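You operate a simulated robot arm through the tools that you are given. There is no shell and no other tool.

The job below is to be done with a simulated robot arm. You get a single attempt, and the scene is never put back.

Task
Turn the spool that the orange job card names on the orange turntable, then put it on peg 62.
Fine: for a look, turn the table about a third round and back with the spool on it.

Only the result counts: the job must be done as asked and must still hold three seconds after the hand-in. Knocking over, shifting, dropping, spilling or breaking anything else fails it.

Robot
A 7-joint arm with a two-finger parallel gripper, fixed in place. Base frame: the origin is at the foot of the arm, x ahead of it, y to its left, z up; the work surface is at about z = 800. Units: mm, degrees, N and s.
Its first joint turns from -132.0 to 132.0 degrees. Payload 3.91 kg.
The tool frame sits at the grasp point between the pads (the TCP): z along the fingers, y along the line on which they close. The tips reach 30 mm beyond it. Largest opening 110 mm; finger width 20, thickness 10; the body of the gripper, 48 by 112 mm, starts 55 mm behind the TCP.
Orientation is that of the tool frame in the base frame, as a unit quaternion [x, y, z, w]. With the fingers straight down and closing along the base's y, the tool's x points along the base's -x, its y along +y and its z along -z.

Tools
- The arm moves only by the tool arm_command. Its argument "moves" is a list of rows, each an object of numbers (a shift or turn left out is 0, a gripper value left out holds the last): "dx", "dy", "dz": the shift along the base's x, y, z in units of 100 mm (1.0 is 100 mm); "rx", "ry", "rz": the turn, a rotation vector about the base's x, y, z in units of 180 degrees (1.0 is 180 degrees); "gripper": the finger opening in mm, from 0 to 110. In form: [{"dx": .., "dy": .., "dz": .., "rx": .., "ry": .., "rz": .., "gripper": ..}, ...]. A call has 1 to 20 rows; each row is the pose to reach, as a shift and turn from the pose commanded when the call began. A call with a number of a shift or a turn outside -1 to 1 is refused whole. A row lasts 0.2 s, in which the tool goes at most 50 mm and 8.6 degrees; a call with a longer step from one row to the next is refused whole, and so is a gripper value outside its range. A pose out of reach is approached as far as the arm can. The call stops where the force on the tool passes 40 N (or 10 N more than at its start, if that is more) or the arm is blocked; 0.2 s more then pass. Each finger travels about 108 mm/s and halts on what it meets, pressing with about 34 N; the grip force reading is that of the motor and also rises with nothing between the fingers. The clock runs only during rows and for 0.2 s after the last one: add rows that repeat a pose to give the fingers time. The reply holds the time, the measured pose of the TCP, the force on the tool along the base axes, the opening and the grip force, in the units named above and with some noise, with the torque about the TCP (base axes, N m) and any sound that the robot's microphone picked up, and new pictures: "views" is both (left out), scene, wrist or none.
- Cameras (640 x 400 px; columns grow to the right, rows downward): "scene" is fixed at [399.6, 496.9, 1622.5]; the picture's right is [-0.51, -0.86, 0.00], its down [-0.59, 0.35, -0.72] and it looks along [0.62, -0.37, -0.69] (base axes); focal length 316 px, centre (320, 200). "wrist" rides on the gripper at [72, 17, -103] in the tool frame; the picture's right is [-0.23, 0.97, 0.00], its down [-0.76, -0.18, -0.62] and it looks along [-0.61, -0.14, 0.78] (tool axes); focal length 222 px, centre (320, 200). There is no depth. A picture from a camera that has moved, and an enlarged one, comes with that camera's place and axes in the base frame and with its lens.
- zoom(camera, box): a new picture of the part [left, top, right, bottom] of that camera's present view, enlarged. The clock stands still meanwhile.
- close_job(): hands the job in; it is judged then, once.

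Places have to be worked out from the pictures, the camera data and where the tool is seen. Open the gripper and draw the arm clear of the work before you hand the job in, unless the task says otherwise.

The tools are called after ">>>" as a command line: name --argument value ..., lists and objects as JSON in quotes. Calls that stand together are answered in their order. arm_command: Moves the arm, as the interface text tells. Its arguments: {"type":"object","properties":{"moves":{"type":"array","items":{"type":"object","properties":{"dx":{"type":"number"},"dy":{"type":"number"},"dz":{"type":"number"},"rx":{"type":"number"},"ry":{"type":"number"},"rz":{"type":"number"},"gripper":{"type":"number"}}}},"views":{"type":"string","enum":["both","scene","wrist","none"]}},"required":["moves"]} The other tools are called the same way: zoom (camera, box) takes an enlarged picture of a part of a camera's view; close_job () hands the job in.

At the start:

```text
t: 0.0
position: [631.7, 36.3, 1273.3]
tcp_rot: [0.0, 1.0, 0.0, 0.0]
wrist_force: [-0.4, 0.1, -1.1]
wrist_torque: [-0.03, 0.03, -0.01]
opening: 110.1
grasp_force: 0.0
```

scene: 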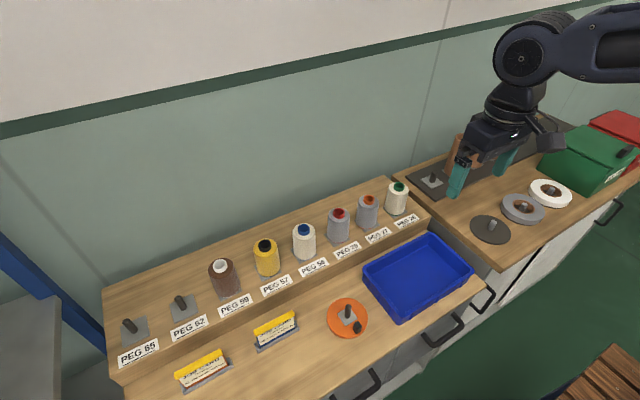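
wrist: 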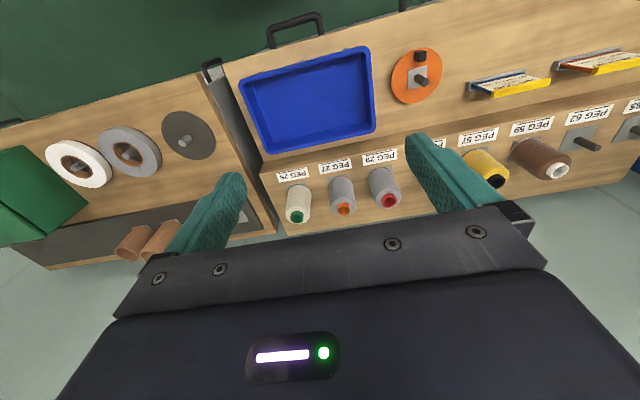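

The pictures show a row of spools on pegs, an orange turntable, and two yellow-ish card holders. I'll zoom in on the cards, the pegs and the turntable to read them.

>>> zoom --camera "scene" --box '[160, 300, 320, 400]'

>>> zoom --camera "scene" --box '[300, 270, 400, 350]'

>>> zoom --camera "scene" --box '[100, 240, 260, 370]'

>>> zoom --camera "scene" --box '[240, 170, 430, 300]'

>>> zoom --camera "wrist" --box '[440, 40, 640, 200]'

```text
4.00 times, centred on (240, 350) of scene
camera zoom: at [399.6, 496.9, 1622.5], right [-0.51, -0.86, 0.0], down [-0.59, 0.35, -0.72], along [0.62, -0.37, -0.69], focal length 1262 px, centre (640, -400)
```

zoom: 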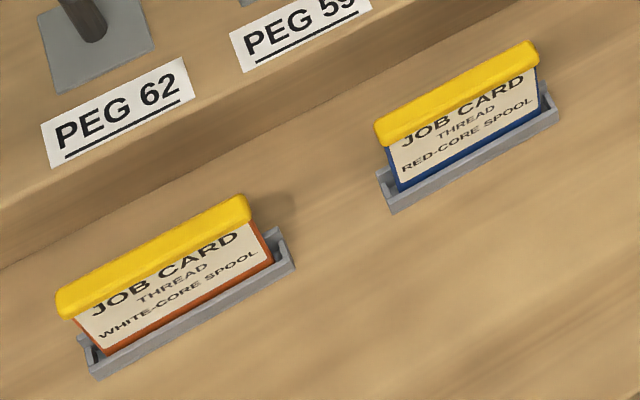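

```text
5.00 times, centred on (350, 310) of scene
camera zoom: at [399.6, 496.9, 1622.5], right [-0.51, -0.86, 0.0], down [-0.59, 0.35, -0.72], along [0.62, -0.37, -0.69], focal length 1578 px, centre (170, -350)
```

zoom: 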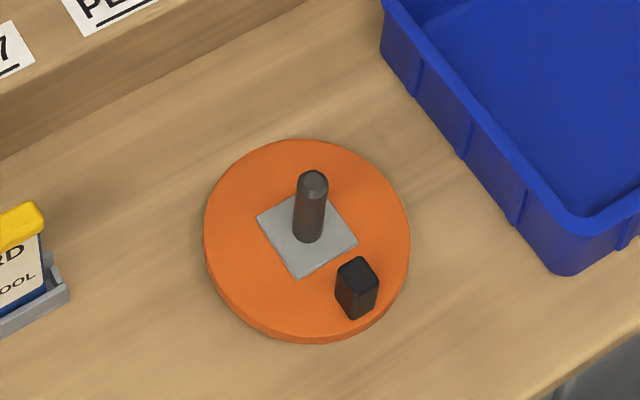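

```text
3.08 times, centred on (180, 305) of scene
camera zoom: at [399.6, 496.9, 1622.5], right [-0.51, -0.86, 0.0], down [-0.59, 0.35, -0.72], along [0.62, -0.37, -0.69], focal length 971 px, centre (751, -123)
```

zoom: 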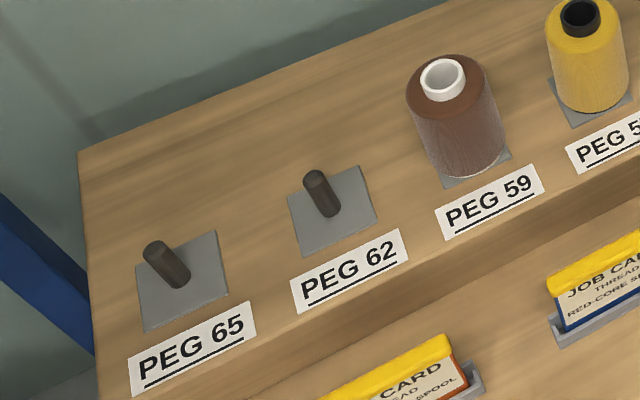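

```text
3.08 times, centred on (335, 235) of scene
camera zoom: at [399.6, 496.9, 1622.5], right [-0.51, -0.86, 0.0], down [-0.59, 0.35, -0.72], along [0.62, -0.37, -0.69], focal length 971 px, centre (274, 92)
```

zoom: 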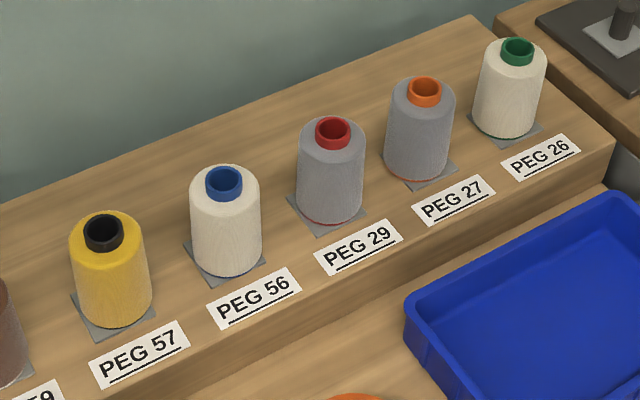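

```text
2.50 times, centred on (540, 120) of wrist
camera zoom: at [558.9, 54.0, 1375.7], right [0.23, 0.97, 0.0], down [0.76, -0.18, 0.62], along [0.61, -0.14, -0.78], focal length 555 px, centre (-230, 400)
```

zoom: 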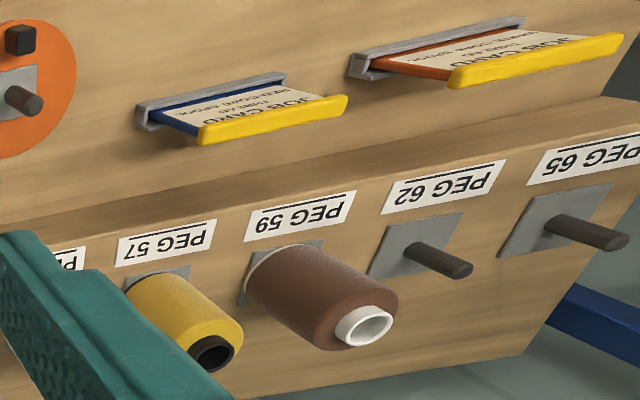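

The orange card reads "WHITE-CORE SPOOL", which matches the brown spool with the white core on peg 59. I place that spool's top at about (908, 480, 976), the tip of peg 62 at about (906, 594, 926) and the turntable centre at about (699, 235). Those pegs are far out, so I'll move towards them while staying high and check the reach.

>>> arm_command --moves '[{"dx": 0.3, "dy": 0.3}, {"dx": 0.6, "dy": 0.6}, {"dx": 0.8, "dy": 0.9}, {"dx": 0.9, "dy": 1.0}]' --views "none"

>>> arm_command --moves '[{"dx": 0.2, "dy": 0.4}, {"dx": 0.4, "dy": 0.7}, {"dx": 0.5, "dy": 1.0}]' --views "none"

>>> arm_command --moves '[{"dx": 0.2, "dy": 0.4}, {"dx": 0.4, "dy": 0.7}, {"dx": 0.5, "dy": 1.0}]' --views "both"

```text
t: 1.0
position: [722.0, 135.5, 1272.0]
tcp_rot: [0.001, 1.0, 0.0, 0.0]
wrist_force: [0.2, 0.3, 0.9]
wrist_torque: [0.04, 0.0, 0.0]
opening: 109.7
grasp_force: 0.0
```

```text
t: 1.8
position: [772.2, 234.2, 1271.3]
tcp_rot: [0.0, 1.0, 0.001, 0.0]
wrist_force: [-0.6, 0.8, 0.4]
wrist_torque: [0.01, -0.04, -0.03]
opening: 110.2
grasp_force: 0.0
```

```text
t: 2.6
position: [822.8, 335.4, 1274.6]
tcp_rot: [0.0, 1.0, 0.0, 0.0]
wrist_force: [0.4, -0.5, 0.5]
wrist_torque: [0.07, -0.05, -0.01]
opening: 110.0
grasp_force: 0.1
camera wrist: at [749.9, 352.8, 1376.2], right [0.23, 0.97, 0.0], down [0.76, -0.18, 0.62], along [0.61, -0.14, -0.78], focal length 222 px, centre (320, 200)
```

scene: 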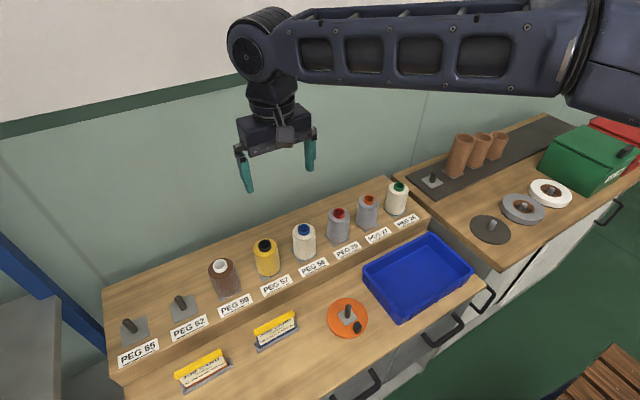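
wrist: 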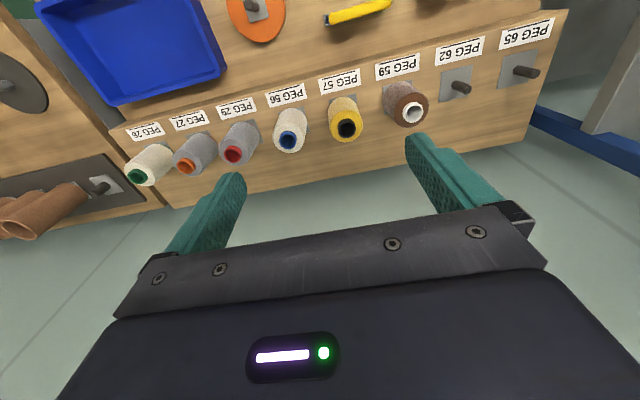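

The arm is at (823, 335, 1275) with no trouble. I'll zoom in on the brown spool, the empty pegs and the turntable from this view to place them more accurately.

>>> zoom --camera "wrist" --box '[360, 10, 560, 140]'

>>> zoom --camera "wrist" --box '[200, 0, 400, 130]'

>>> zoom --camera "scene" --box '[160, 240, 260, 340]'

```text
3.08 times, centred on (460, 75) of wrist
camera zoom: at [749.9, 352.8, 1376.2], right [0.23, 0.97, 0.0], down [0.76, -0.18, 0.62], along [0.61, -0.14, -0.78], focal length 684 px, centre (-111, 585)
```

zoom: 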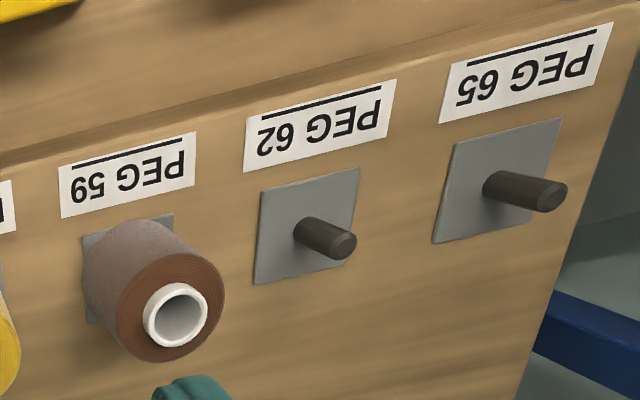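

```text
3.08 times, centred on (300, 65) of wrist
camera zoom: at [749.9, 352.8, 1376.2], right [0.23, 0.97, 0.0], down [0.76, -0.18, 0.62], along [0.61, -0.14, -0.78], focal length 684 px, centre (382, 615)
```

zoom: 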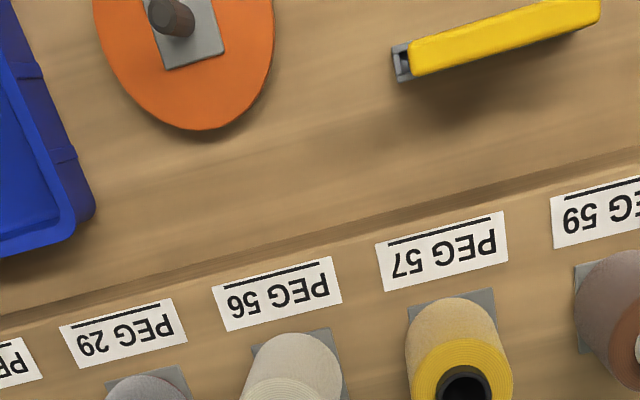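

```text
4.00 times, centred on (210, 290) of scene
camera zoom: at [399.6, 496.9, 1622.5], right [-0.51, -0.86, 0.0], down [-0.59, 0.35, -0.72], along [0.62, -0.37, -0.69], focal length 1262 px, centre (760, -160)
```

zoom: 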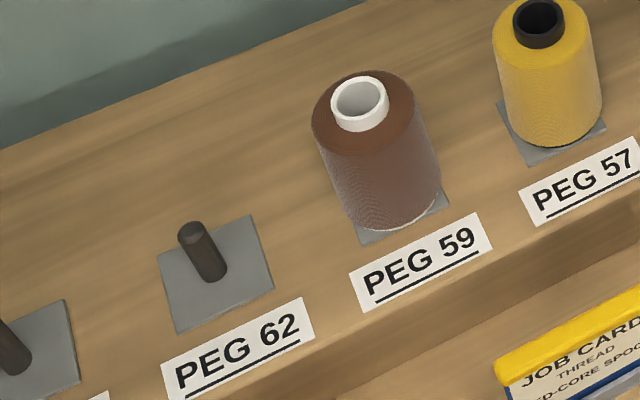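

From the two views, the brown spool's rim is at about (903, 480, 984) and it is about 62 mm wide. The tip of peg 62 is at about (908, 596, 923), with its base plate at about z = 873. I'll carry on towards peg 62 at a safe height to see how far the straight-down tool reaches.

>>> arm_command --moves '[{"dx": 0.2, "dy": 0.4, "dz": -0.1}, {"dx": 0.4, "dy": 0.7, "dz": -0.3}, {"dx": 0.6, "dy": 1.0, "dz": -0.5}, {"dx": 0.8, "dy": 1.0, "dz": -0.8}]' --views "none"

>>> arm_command --moves '[{"dy": 0.44, "dz": -0.1}, {"dy": 0.8, "dz": -0.2}, {"dx": 0.05, "dy": 1.0, "dz": -0.2}]' --views "none"

>>> arm_command --moves '[{"dy": 0.3, "dz": -0.1}, {"dy": 0.6, "dz": -0.2}, {"dy": 0.6, "dz": -0.2}]' --views "both"

```text
t: 3.6
position: [902.5, 440.7, 1191.5]
tcp_rot: [0.0, 1.0, 0.0, -0.001]
wrist_force: [-0.1, 0.7, 0.1]
wrist_torque: [0.02, -0.05, -0.02]
opening: 110.3
grasp_force: 0.1
```

```text
t: 4.4
position: [907.1, 538.3, 1171.7]
tcp_rot: [-0.001, 1.0, 0.001, 0.001]
wrist_force: [-1.0, -0.4, 1.2]
wrist_torque: [0.05, -0.02, 0.0]
opening: 110.0
grasp_force: 0.0
```

```text
t: 5.2
position: [894.7, 574.1, 1148.5]
tcp_rot: [0.0, 1.0, 0.001, 0.0]
wrist_force: [-0.6, 0.5, -0.1]
wrist_torque: [0.0, 0.01, 0.02]
opening: 109.9
grasp_force: 0.0
out of reach, approached as far as the arm can: row 1, 2, 3
camera wrist: at [820.6, 592.9, 1250.8], right [0.23, 0.97, 0.0], down [0.76, -0.18, 0.62], along [0.61, -0.14, -0.78], focal length 222 px, centre (320, 200)
```

scene: 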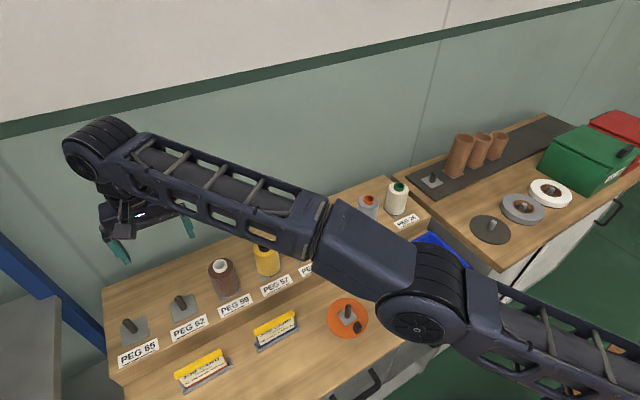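
wrist: 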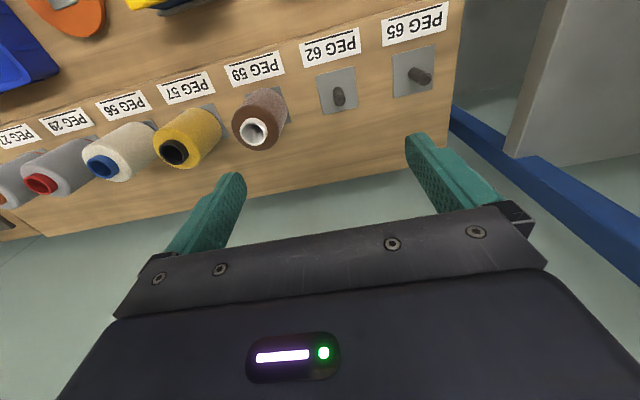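

With the tool straight down, the reach ends at a radius of about 1063 mm at this height, and peg 62 lies at about 1087 mm. I'll tilt the tool about 30° outward about its closing axis (y), so the pads still grip the spool squarely from both sides. I'll come back over the brown spool while tilting.

>>> arm_command --moves '[{"dy": -0.3, "ry": -0.0417}, {"dy": -0.6, "ry": -0.0833}, {"dy": -0.8, "ry": -0.125}, {"dy": -1.0, "ry": -0.1667}, {"dy": -1.0, "ry": -0.1667}]' --views "both"

```text
t: 6.4
position: [892.6, 474.3, 1150.3]
tcp_rot: [0.0, 0.966, -0.001, 0.26]
wrist_force: [0.0, -0.1, -1.2]
wrist_torque: [0.01, -0.01, -0.01]
opening: 110.2
grasp_force: 0.1
camera wrist: at [778.8, 492.1, 1201.9], right [0.2, 0.97, 0.11], down [0.35, -0.18, 0.92], along [0.92, -0.14, -0.37], focal length 222 px, centre (320, 200)
```

scene: 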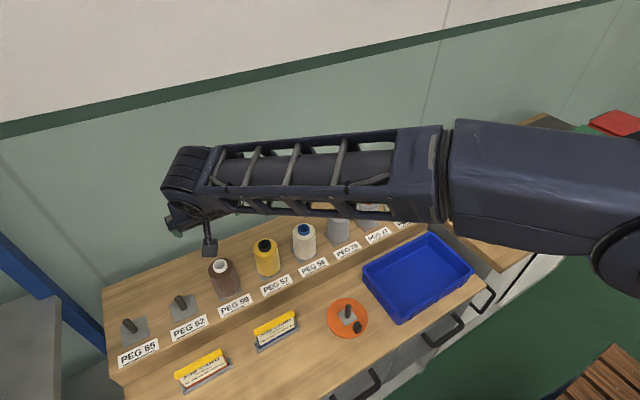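
wrist: 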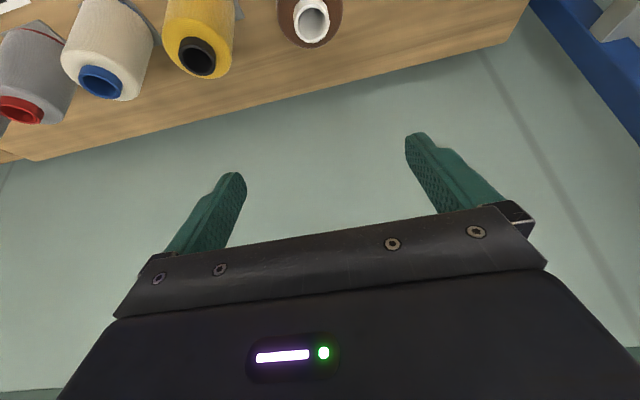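

The tool now tilts 30° at (893, 474, 1150), and the spool lies just below and ahead of it. I'll go down part way, centring on (903, 480), and check again.

>>> arm_command --moves '[{"dx": 0.03, "dy": 0.02, "dz": -0.4}, {"dx": 0.06, "dy": 0.04, "dz": -0.7}, {"dx": 0.08, "dy": 0.06, "dz": -0.9}, {"dx": 0.08, "dy": 0.06, "dz": -0.9}]' --views "both"

```text
t: 7.4
position: [900.7, 480.0, 1058.3]
tcp_rot: [0.0, 0.966, 0.0, 0.258]
wrist_force: [-0.9, -0.2, 0.6]
wrist_torque: [-0.05, 0.01, -0.01]
opening: 109.9
grasp_force: 0.1
camera wrist: at [786.9, 497.3, 1110.7], right [0.2, 0.97, 0.11], down [0.35, -0.18, 0.92], along [0.92, -0.14, -0.37], focal length 222 px, centre (320, 200)
```

scene: 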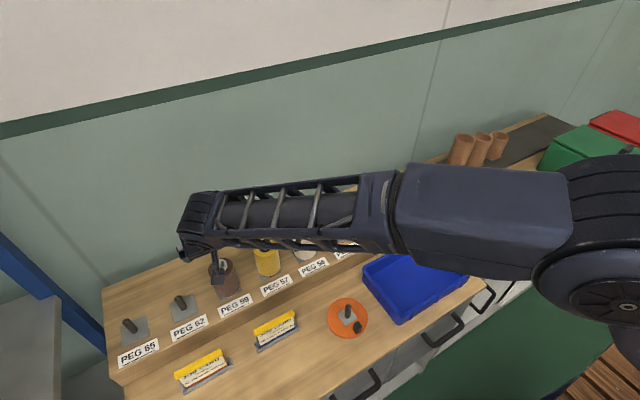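
wrist: 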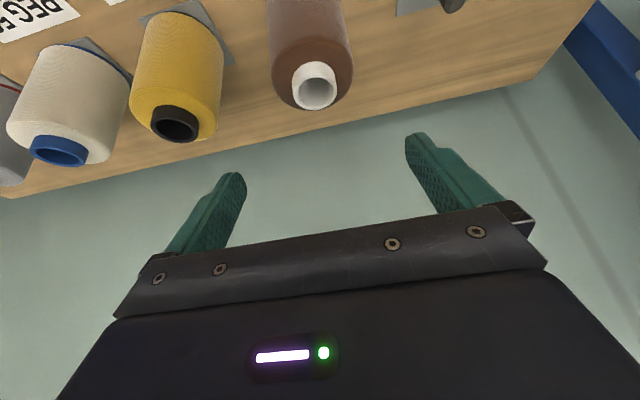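

From this closer view the spool axis reads about (900, 485), slightly left of the tool. I'll shift 4 mm in y and go lower, with the fingers still open on both sides.

>>> arm_command --moves '[{"dy": 0.04, "dz": -0.3}, {"dy": 0.05, "dz": -0.58}, {"dy": 0.05, "dz": -0.58}]' --views "both"

```text
t: 8.2
position: [900.4, 485.9, 998.7]
tcp_rot: [0.0, 0.966, -0.001, 0.259]
wrist_force: [-0.9, 1.0, 0.7]
wrist_torque: [-0.01, -0.01, 0.0]
opening: 110.3
grasp_force: 0.1
camera wrist: at [785.7, 502.8, 1051.2], right [0.2, 0.97, 0.11], down [0.35, -0.18, 0.92], along [0.92, -0.14, -0.37], focal length 222 px, centre (320, 200)
```

scene: 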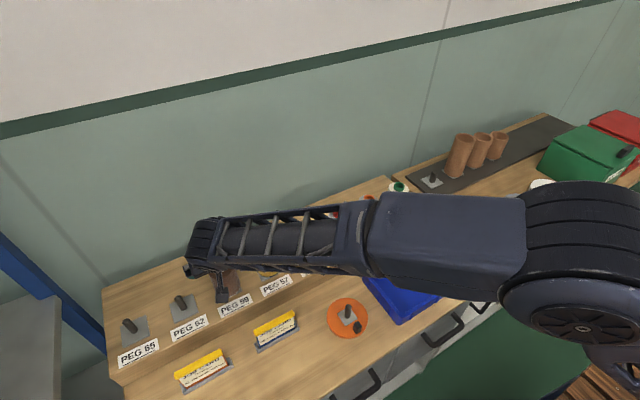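
wrist: 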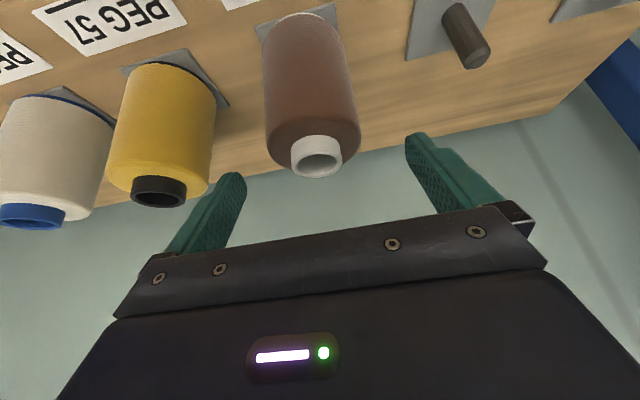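

The rim reads (901, 486, 978), so the tool is centred. The yellow spool's edge is at about y = 396, which leaves about 25 mm clear of the outer finger. I'll go down to about z = 940 and close on the spool.

>>> arm_command --moves '[{"dz": -0.2}, {"dz": -0.4}, {"dz": -0.58}, {"dz": -0.58}]' --views "wrist"

>>> arm_command --moves '[{"gripper": 80}, {"gripper": 60}, {"gripper": 45}, {"gripper": 45}, {"gripper": 45}]' --views "both"

```text
t: 9.2
position: [900.8, 484.8, 941.3]
tcp_rot: [-0.001, 0.966, -0.001, 0.258]
wrist_force: [-0.7, -0.3, 0.3]
wrist_torque: [0.02, -0.03, -0.05]
opening: 110.2
grasp_force: 0.0
camera wrist: at [785.5, 503.3, 994.3], right [0.2, 0.97, 0.11], down [0.35, -0.18, 0.92], along [0.92, -0.14, -0.37], focal length 222 px, centre (320, 200)
```

wrist: 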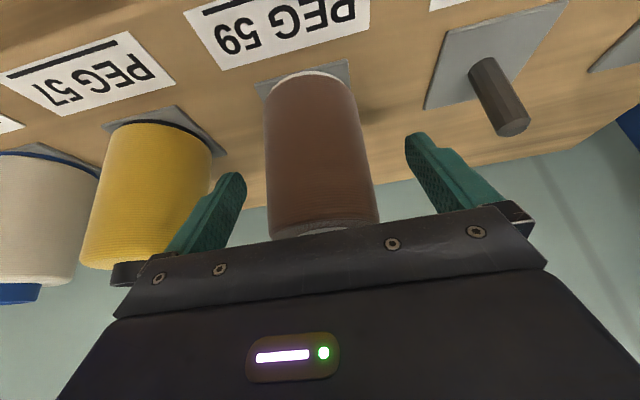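

```text
t: 10.4
position: [899.6, 487.3, 941.8]
tcp_rot: [0.0, 0.966, 0.0, 0.259]
wrist_force: [1.5, -1.8, 0.5]
wrist_torque: [0.01, -0.06, -0.06]
opening: 62.9
grasp_force: 34.3
camera wrist: at [785.6, 503.2, 994.4], right [0.2, 0.97, 0.11], down [0.35, -0.18, 0.92], along [0.92, -0.14, -0.37], focal length 222 px, centre (320, 200)
```

scene: 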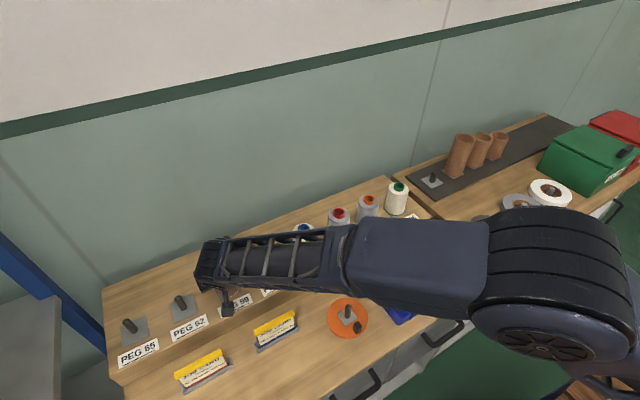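
wrist: 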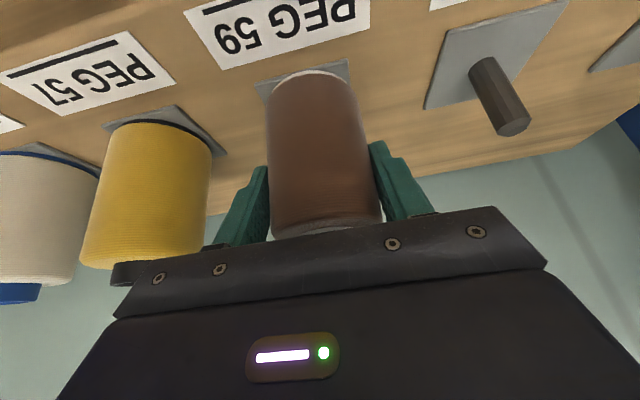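

The grip holds at 62.9 mm with 34 N. I'll lift straight up off the peg and check that the spool comes along.

>>> arm_command --moves '[{"dz": 0.15}, {"dz": 0.35}, {"dz": 0.6}, {"dz": 0.85}, {"dz": 1.0}, {"dz": 1.0}]' --views "both"

```text
t: 11.8
position: [901.5, 486.0, 1044.7]
tcp_rot: [0.0, 0.966, 0.0, 0.259]
wrist_force: [0.2, 0.5, -2.4]
wrist_torque: [-0.02, 0.02, 0.0]
opening: 62.4
grasp_force: 33.9
camera wrist: at [785.9, 502.8, 1096.3], right [0.2, 0.97, 0.11], down [0.35, -0.18, 0.92], along [0.92, -0.14, -0.37], focal length 222 px, centre (320, 200)
```

scene: 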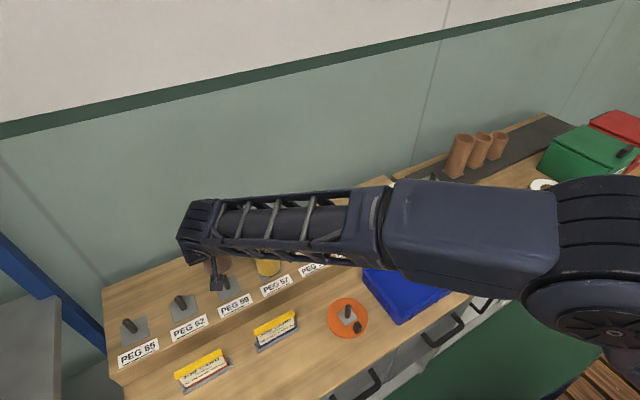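
wrist: 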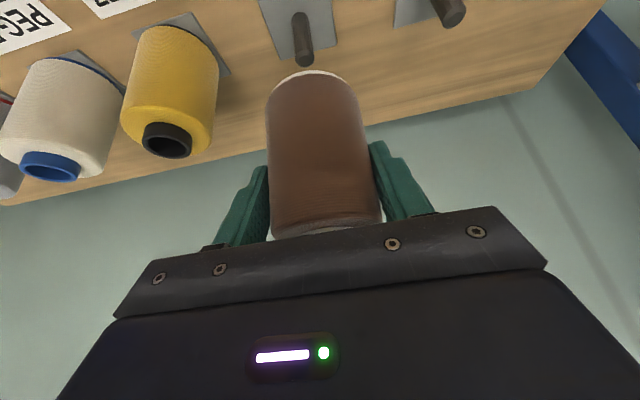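

The spool is up and hangs straight in the fingers. I'll carry it towards the robot first, away from the other spools, and then sideways above the turntable.

>>> arm_command --moves '[{"dx": -0.2, "dz": 0.2}, {"dx": -0.6, "dz": 0.4}, {"dx": -1.0, "dz": 0.4}]' --views "none"

>>> arm_command --moves '[{"dx": -0.3, "dy": -0.3}, {"dx": -0.6, "dy": -0.6}, {"dx": -0.8, "dy": -1.0}]' --views "none"

>>> arm_command --moves '[{"dx": -0.1, "dy": -0.4}, {"dx": -0.2, "dy": -0.8}, {"dx": -0.2, "dy": -1.0}, {"dx": -0.2, "dy": -1.0}]' --views "both"

```text
t: 12.6
position: [801.0, 482.6, 1085.4]
tcp_rot: [-0.001, 0.966, 0.0, 0.259]
wrist_force: [0.9, -0.6, -5.1]
wrist_torque: [0.05, 0.03, 0.03]
opening: 62.3
grasp_force: 34.3
```

```text
t: 13.4
position: [720.3, 381.6, 1083.2]
tcp_rot: [-0.001, 0.966, 0.0, 0.258]
wrist_force: [-0.3, 0.6, -3.8]
wrist_torque: [0.0, 0.02, 0.05]
opening: 62.5
grasp_force: 34.1
```

```text
t: 14.4
position: [699.4, 282.1, 1081.2]
tcp_rot: [-0.001, 0.966, 0.0, 0.259]
wrist_force: [0.4, 0.7, -3.4]
wrist_torque: [0.02, 0.04, 0.0]
opening: 62.4
grasp_force: 34.0
camera wrist: at [584.4, 299.5, 1134.1], right [0.2, 0.97, 0.11], down [0.35, -0.18, 0.92], along [0.92, -0.14, -0.37], focal length 222 px, centre (320, 200)
```

scene: 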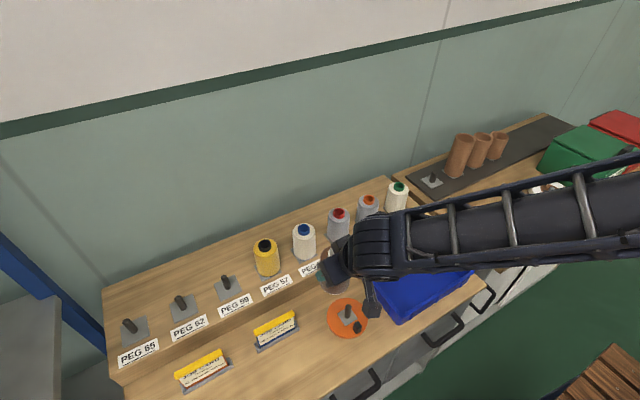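
wrist: 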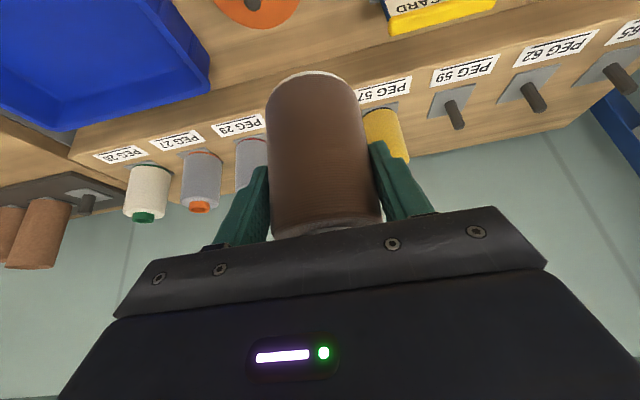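

The spool is at (699, 282, 1081), and the turntable shows at the top of the wrist view. I'll zoom there and in the scene view to fix the spindle.

>>> zoom --camera "wrist" --box '[180, 0, 340, 100]'

>>> zoom --camera "scene" --box '[290, 230, 410, 350]'

```text
4.00 times, centred on (260, 50) of wrist
camera zoom: at [584.4, 299.5, 1134.1], right [0.2, 0.97, 0.11], down [0.35, -0.18, 0.92], along [0.92, -0.14, -0.37], focal length 888 px, centre (560, 800)
```

zoom: 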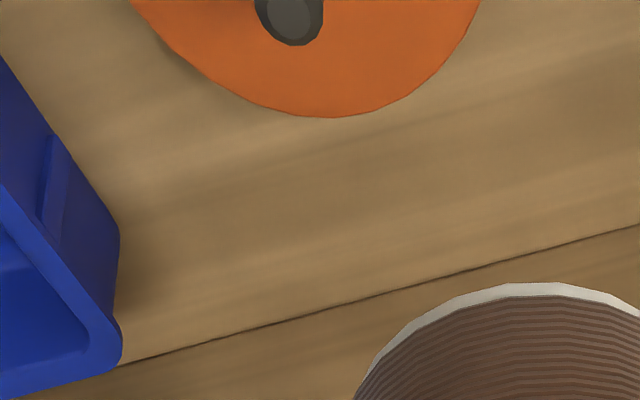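

```text
3.33 times, centred on (350, 290) of scene
camera zoom: at [399.6, 496.9, 1622.5], right [-0.51, -0.86, 0.0], down [-0.59, 0.35, -0.72], along [0.62, -0.37, -0.69], focal length 1052 px, centre (220, -100)
```

zoom: 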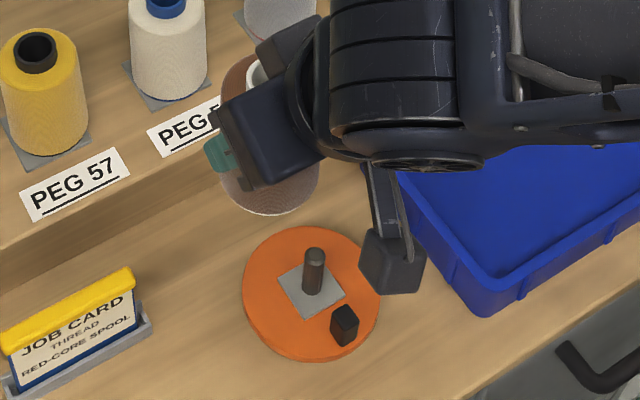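

The spindle tip reads about (702, 236, 868), and the spool axis sits about 8 mm ahead of the tool centre in x. I'll move over the spindle and down to about z = 1000, then compare the spool's bottom with the spindle in one picture.

>>> arm_command --moves '[{"dx": -0.03, "dy": -0.3}, {"dx": -0.06, "dy": -0.47, "dz": -0.3}, {"dx": -0.06, "dy": -0.47, "dz": -0.6}, {"dx": -0.06, "dy": -0.47, "dz": -0.8}, {"dx": -0.06, "dy": -0.47, "dz": -0.8}]' --views "both"

>>> zoom --camera "wrist" --box '[240, 0, 400, 100]'

>>> zoom --camera "scene" --box '[290, 230, 410, 350]'

```text
t: 15.6
position: [693.0, 237.1, 1005.6]
tcp_rot: [-0.001, 0.966, 0.0, 0.259]
wrist_force: [-0.1, -0.3, -2.6]
wrist_torque: [0.0, 0.01, -0.04]
opening: 62.4
grasp_force: 33.5
camera wrist: at [578.4, 253.4, 1057.5], right [0.2, 0.97, 0.11], down [0.35, -0.18, 0.92], along [0.92, -0.14, -0.37], focal length 222 px, centre (320, 200)
```

scene: 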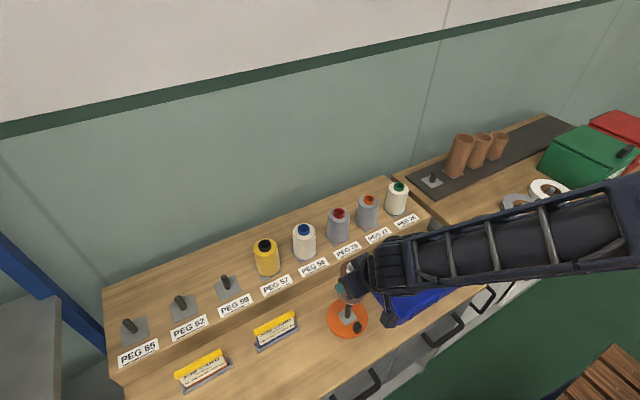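
wrist: 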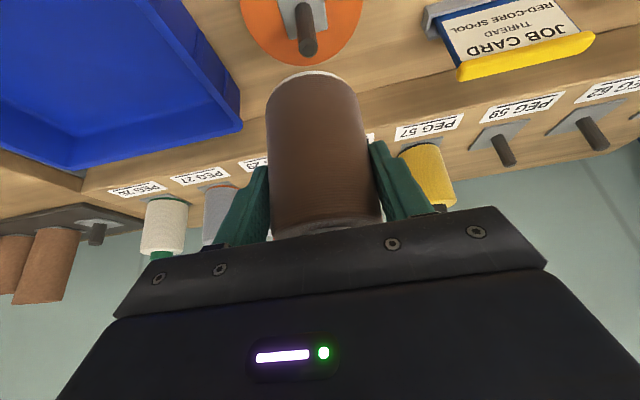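

```text
4.00 times, centred on (320, 50) of wrist
camera zoom: at [578.4, 253.4, 1057.5], right [0.2, 0.97, 0.11], down [0.35, -0.18, 0.92], along [0.92, -0.14, -0.37], focal length 888 px, centre (320, 800)
```

zoom: 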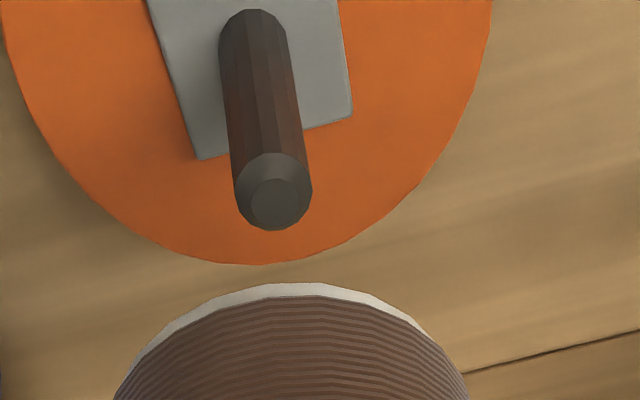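

```text
3.33 times, centred on (350, 290) of scene
camera zoom: at [399.6, 496.9, 1622.5], right [-0.51, -0.86, 0.0], down [-0.59, 0.35, -0.72], along [0.62, -0.37, -0.69], focal length 1052 px, centre (220, -100)
```

zoom: 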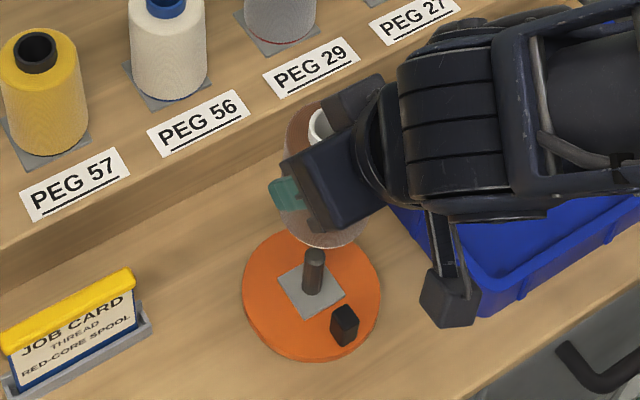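

The spool's edges line up sideways with the upright through the spindle to within about 1 mm, and the fore-aft estimates agree to within about 2 mm. The spindle tip is at about z = 870–875, so I'll bring the spool's bottom just above it and check again.

>>> arm_command --moves '[{"dy": 0.01, "dz": -0.25}, {"dy": 0.01, "dz": -0.47}, {"dy": 0.01, "dz": -0.47}]' --views "both"

>>> zoom --camera "wrist" --box '[240, 0, 400, 100]'

>>> zoom --camera "scene" --box '[310, 260, 390, 350]'

```text
t: 16.4
position: [696.5, 237.7, 957.5]
tcp_rot: [0.0, 0.966, 0.0, 0.26]
wrist_force: [-0.1, 0.2, -3.1]
wrist_torque: [0.03, 0.04, 0.03]
opening: 62.3
grasp_force: 33.6
camera wrist: at [579.8, 256.0, 1010.8], right [0.2, 0.97, 0.11], down [0.35, -0.18, 0.92], along [0.92, -0.14, -0.37], focal length 222 px, centre (320, 200)
```

scene: 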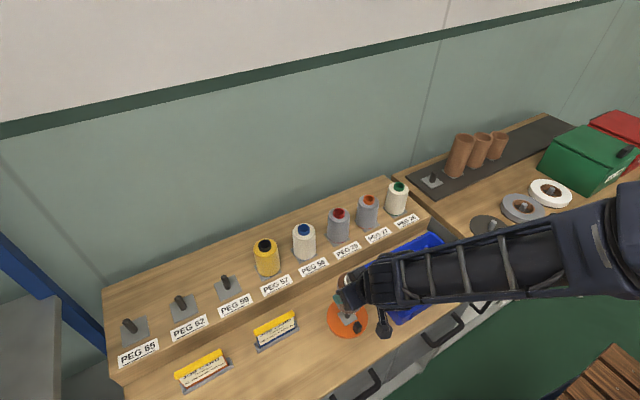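
wrist: 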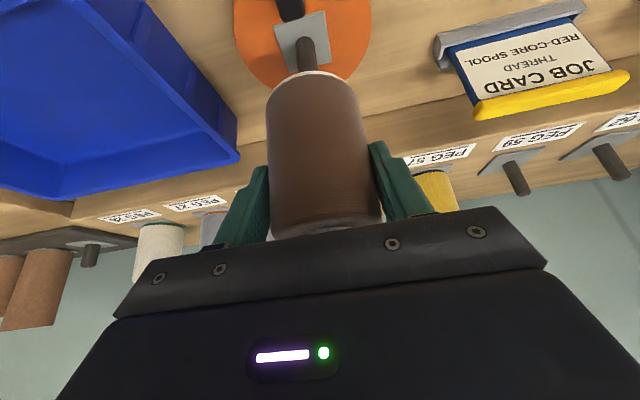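

```text
4.00 times, centred on (320, 50) of wrist
camera zoom: at [579.8, 256.0, 1010.8], right [0.2, 0.97, 0.11], down [0.35, -0.18, 0.92], along [0.92, -0.14, -0.37], focal length 888 px, centre (320, 800)
```

zoom: 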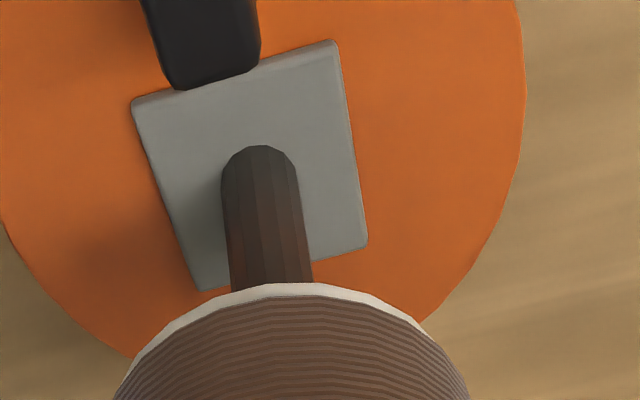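

```text
4.44 times, centred on (350, 305) of scene
camera zoom: at [399.6, 496.9, 1622.5], right [-0.51, -0.86, 0.0], down [-0.59, 0.35, -0.72], along [0.62, -0.37, -0.69], focal length 1402 px, centre (187, -267)
```

zoom: 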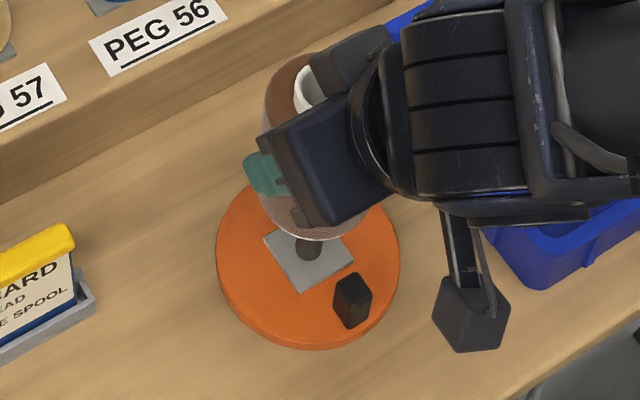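

The spool's bottom is about 12 mm above the spindle tip and lined up to within 1–2 mm, inside the bore's clearance. I'll lower it slowly over the spindle and watch the force.

>>> arm_command --moves '[{"dy": -0.01, "dz": -0.1}, {"dy": -0.01, "dz": -0.2}, {"dy": -0.01, "dz": -0.3}, {"dy": -0.01, "dz": -0.4}, {"dy": -0.01, "dz": -0.5}, {"dy": -0.01, "dz": -0.58}, {"dy": -0.01, "dz": -0.58}]' --views "both"

>>> zoom --camera "scene" --box '[310, 260, 390, 350]'

```text
t: 18.0
position: [693.6, 235.4, 897.5]
tcp_rot: [0.001, 0.966, 0.0, 0.259]
wrist_force: [0.5, 0.7, -3.4]
wrist_torque: [-0.03, 0.01, 0.03]
opening: 62.5
grasp_force: 33.5
camera wrist: at [578.5, 253.7, 950.4], right [0.2, 0.97, 0.11], down [0.35, -0.18, 0.92], along [0.92, -0.14, -0.37], focal length 222 px, centre (320, 200)
```

scene: 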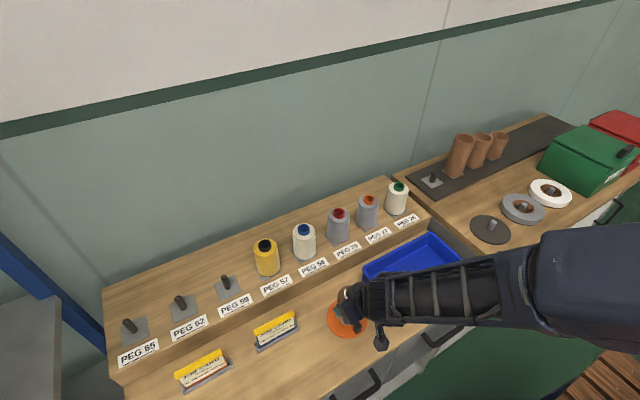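
wrist: 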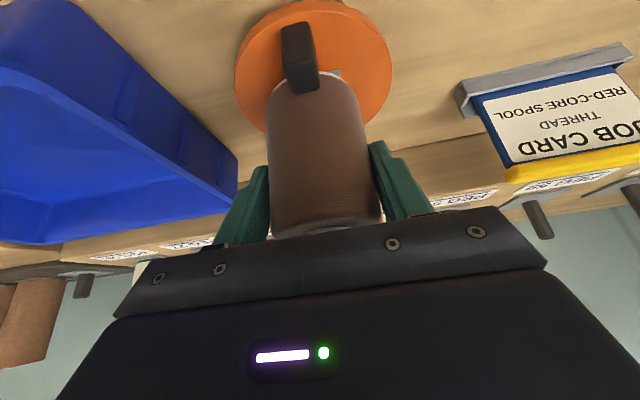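

```text
4.44 times, centred on (350, 305) of scene
camera zoom: at [399.6, 496.9, 1622.5], right [-0.51, -0.86, 0.0], down [-0.59, 0.35, -0.72], along [0.62, -0.37, -0.69], focal length 1402 px, centre (187, -267)
```

zoom: 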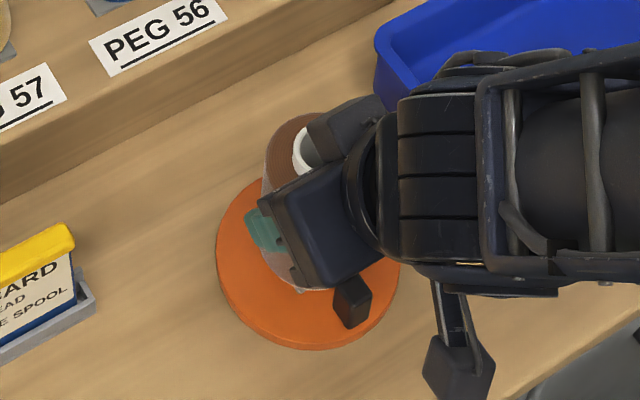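

There was no contact force on the way down, so the spool is over the spindle. I'll zoom in at the knob and the gap under the spool before the last few millimetres.

>>> zoom --camera "wrist" --box '[220, 0, 420, 125]'

```text
3.20 times, centred on (320, 62) of wrist
camera zoom: at [578.5, 253.7, 950.4], right [0.2, 0.97, 0.11], down [0.35, -0.18, 0.92], along [0.92, -0.14, -0.37], focal length 711 px, centre (320, 640)
```

zoom: 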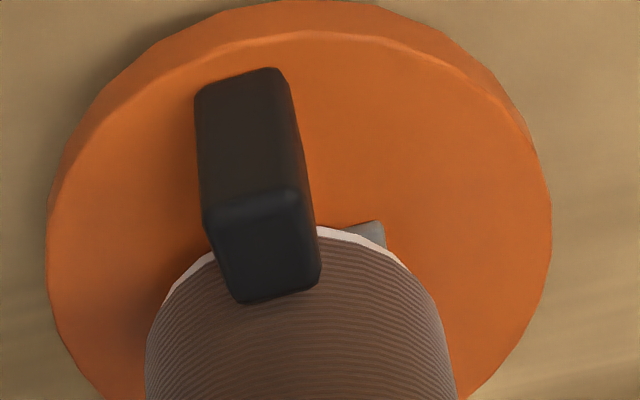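

The knob is a block about 16 mm square and 30 mm high, standing 35–51 mm from the spindle on the robot's side, and the spool clears it. I'll lower the last millimetres in small steps until the spool sits on the plate.

>>> arm_command --moves '[{"dz": -0.03}, {"dz": -0.06}, {"dz": -0.08}, {"dz": -0.1}, {"dz": -0.1}]' --views "none"

```text
t: 18.6
position: [696.0, 237.7, 897.2]
tcp_rot: [0.001, 0.965, 0.002, 0.261]
wrist_force: [-1.8, 0.7, 10.6]
wrist_torque: [-0.27, -0.04, 0.02]
opening: 62.5
grasp_force: 33.9
stopped in row 3: the force on the tool passed its limit at 47 N (the readings are from after the stop); the commanded pose is now the measured one
```

The force limit tripped just below 897, with a small torque about x. I'll look closely at whether the spool sits on the plate or is caught on something.

>>> zoom --camera "wrist" --box '[220, 0, 420, 125]'

>>> zoom --camera "wrist" --box '[200, 60, 440, 260]'

>>> zoom --camera "scene" --box '[320, 270, 380, 340]'

```text
3.20 times, centred on (320, 62) of wrist
camera zoom: at [580.5, 254.6, 947.7], right [0.2, 0.97, 0.12], down [0.34, -0.18, 0.92], along [0.92, -0.14, -0.37], focal length 711 px, centre (320, 640)
```

zoom: 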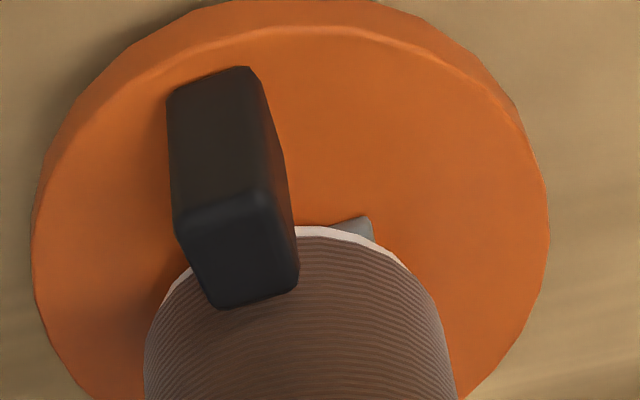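

```text
2.00 times, centred on (320, 160) of wrist
camera zoom: at [580.5, 254.6, 947.7], right [0.2, 0.97, 0.12], down [0.34, -0.18, 0.92], along [0.92, -0.14, -0.37], focal length 444 px, centre (320, 280)
```

zoom: 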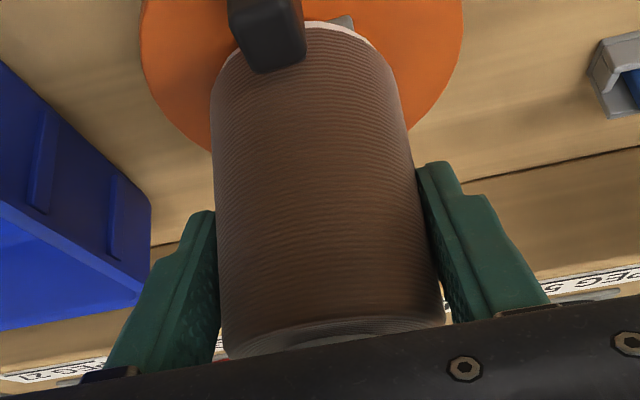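

```text
5.71 times, centred on (350, 305) of scene
camera zoom: at [399.6, 496.9, 1622.5], right [-0.51, -0.86, 0.0], down [-0.59, 0.35, -0.72], along [0.62, -0.37, -0.69], focal length 1803 px, centre (149, -400)
```

zoom: 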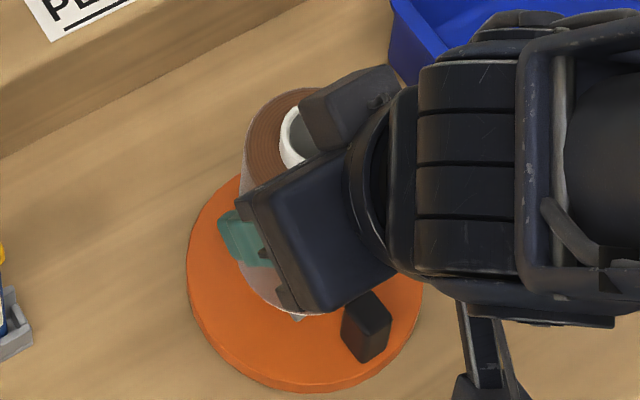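

The bottom edge and the plate corner line up just as they did when the spool stood on peg 59, so it is seated. The plate is therefore at about z = 827. I'll open the fingers and look.

>>> arm_command --moves '[{"gripper": 70}, {"gripper": 90}, {"gripper": 100}, {"gripper": 100}]' --views "both"

>>> zoom --camera "wrist" --box '[200, 0, 440, 260]'

```text
t: 19.6
position: [696.3, 237.9, 894.6]
tcp_rot: [0.0, 0.966, 0.002, 0.26]
wrist_force: [-0.4, 0.1, -0.3]
wrist_torque: [0.0, -0.01, 0.03]
opening: 100.0
grasp_force: 0.0
camera wrist: at [580.3, 254.3, 947.1], right [0.2, 0.97, 0.12], down [0.35, -0.18, 0.92], along [0.92, -0.14, -0.37], focal length 222 px, centre (320, 200)
```

scene: 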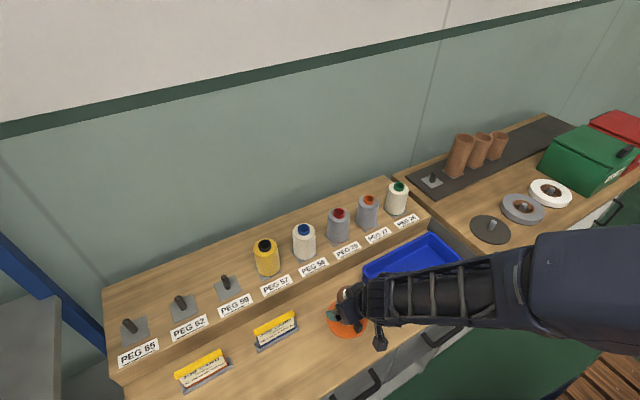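
wrist: 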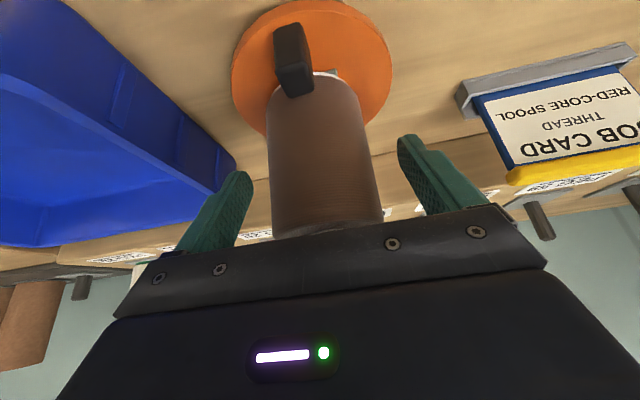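

```text
1.54 times, centred on (320, 130) of wrist
camera zoom: at [580.3, 254.3, 947.1], right [0.2, 0.97, 0.12], down [0.35, -0.18, 0.92], along [0.92, -0.14, -0.37], focal length 342 px, centre (320, 308)
```

zoom: 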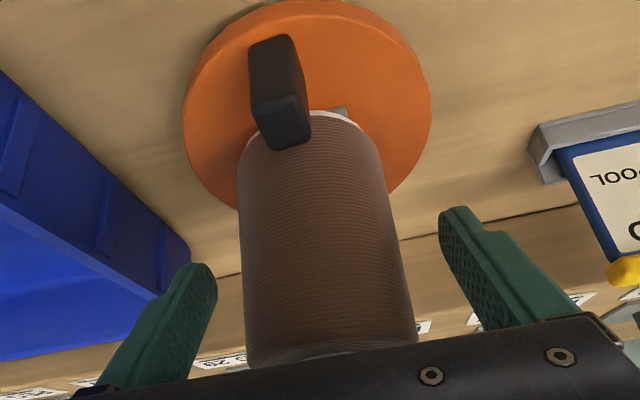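

The spool stands on the turntable, free of the fingers. I'll rise straight up and back away to see it properly.

>>> arm_command --moves '[{"dz": 0.2, "gripper": 100}, {"dz": 0.5}, {"dz": 0.9}, {"dz": 1.0}]' --views "none"

>>> arm_command --moves '[{"dx": -0.3, "dz": 0.3}, {"dx": -0.6, "dz": 0.6}, {"dx": -0.9, "dz": 0.8}, {"dx": -1.0, "dz": 0.8}]' --views "both"

>>> zoom --camera "wrist" --box '[220, 0, 420, 125]'

>>> zoom --camera "scene" --box '[300, 250, 400, 350]'

```text
t: 20.6
position: [695.7, 238.2, 995.1]
tcp_rot: [0.001, 0.965, 0.001, 0.261]
wrist_force: [0.1, 0.6, 0.9]
wrist_torque: [-0.03, 0.01, -0.02]
opening: 99.7
grasp_force: 0.1
```

```text
t: 21.6
position: [595.8, 238.4, 1073.8]
tcp_rot: [0.001, 0.965, 0.001, 0.261]
wrist_force: [-0.3, 0.1, 0.0]
wrist_torque: [0.0, 0.02, 0.02]
opening: 99.9
grasp_force: 0.0
camera wrist: at [480.4, 255.1, 1125.4], right [0.2, 0.97, 0.12], down [0.34, -0.18, 0.92], along [0.92, -0.14, -0.37], focal length 222 px, centre (320, 200)
```

scene: 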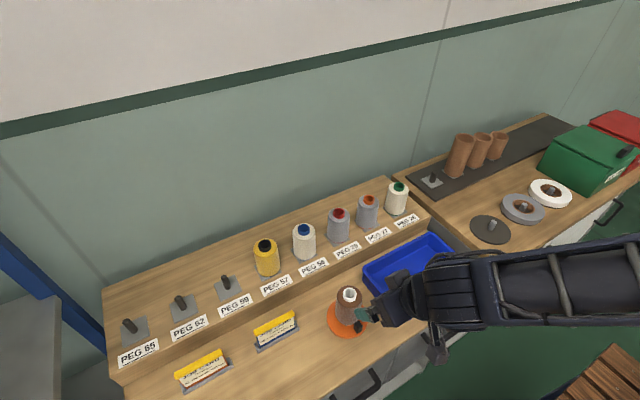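
wrist: 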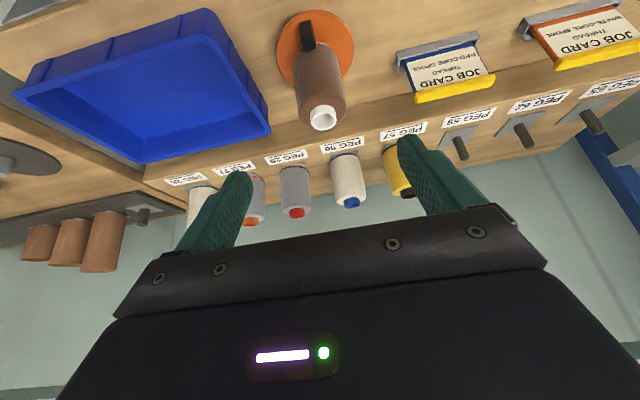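

```text
3.20 times, centred on (320, 62) of wrist
camera zoom: at [480.4, 255.1, 1125.4], right [0.2, 0.97, 0.12], down [0.34, -0.18, 0.92], along [0.92, -0.14, -0.37], focal length 711 px, centre (320, 640)
```

zoom: 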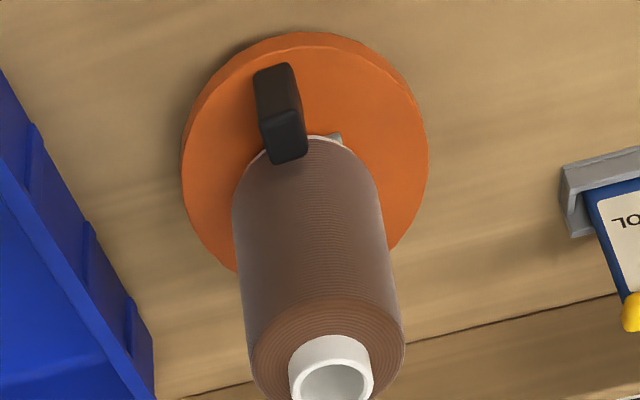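

```text
4.00 times, centred on (350, 300) of scene
camera zoom: at [399.6, 496.9, 1622.5], right [-0.51, -0.86, 0.0], down [-0.59, 0.35, -0.72], along [0.62, -0.37, -0.69], focal length 1262 px, centre (200, -200)
```

zoom: 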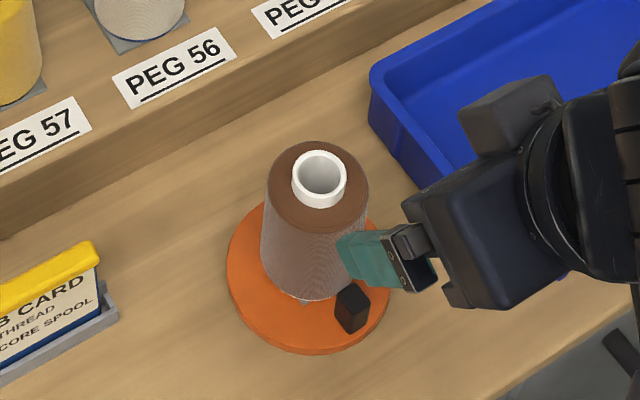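

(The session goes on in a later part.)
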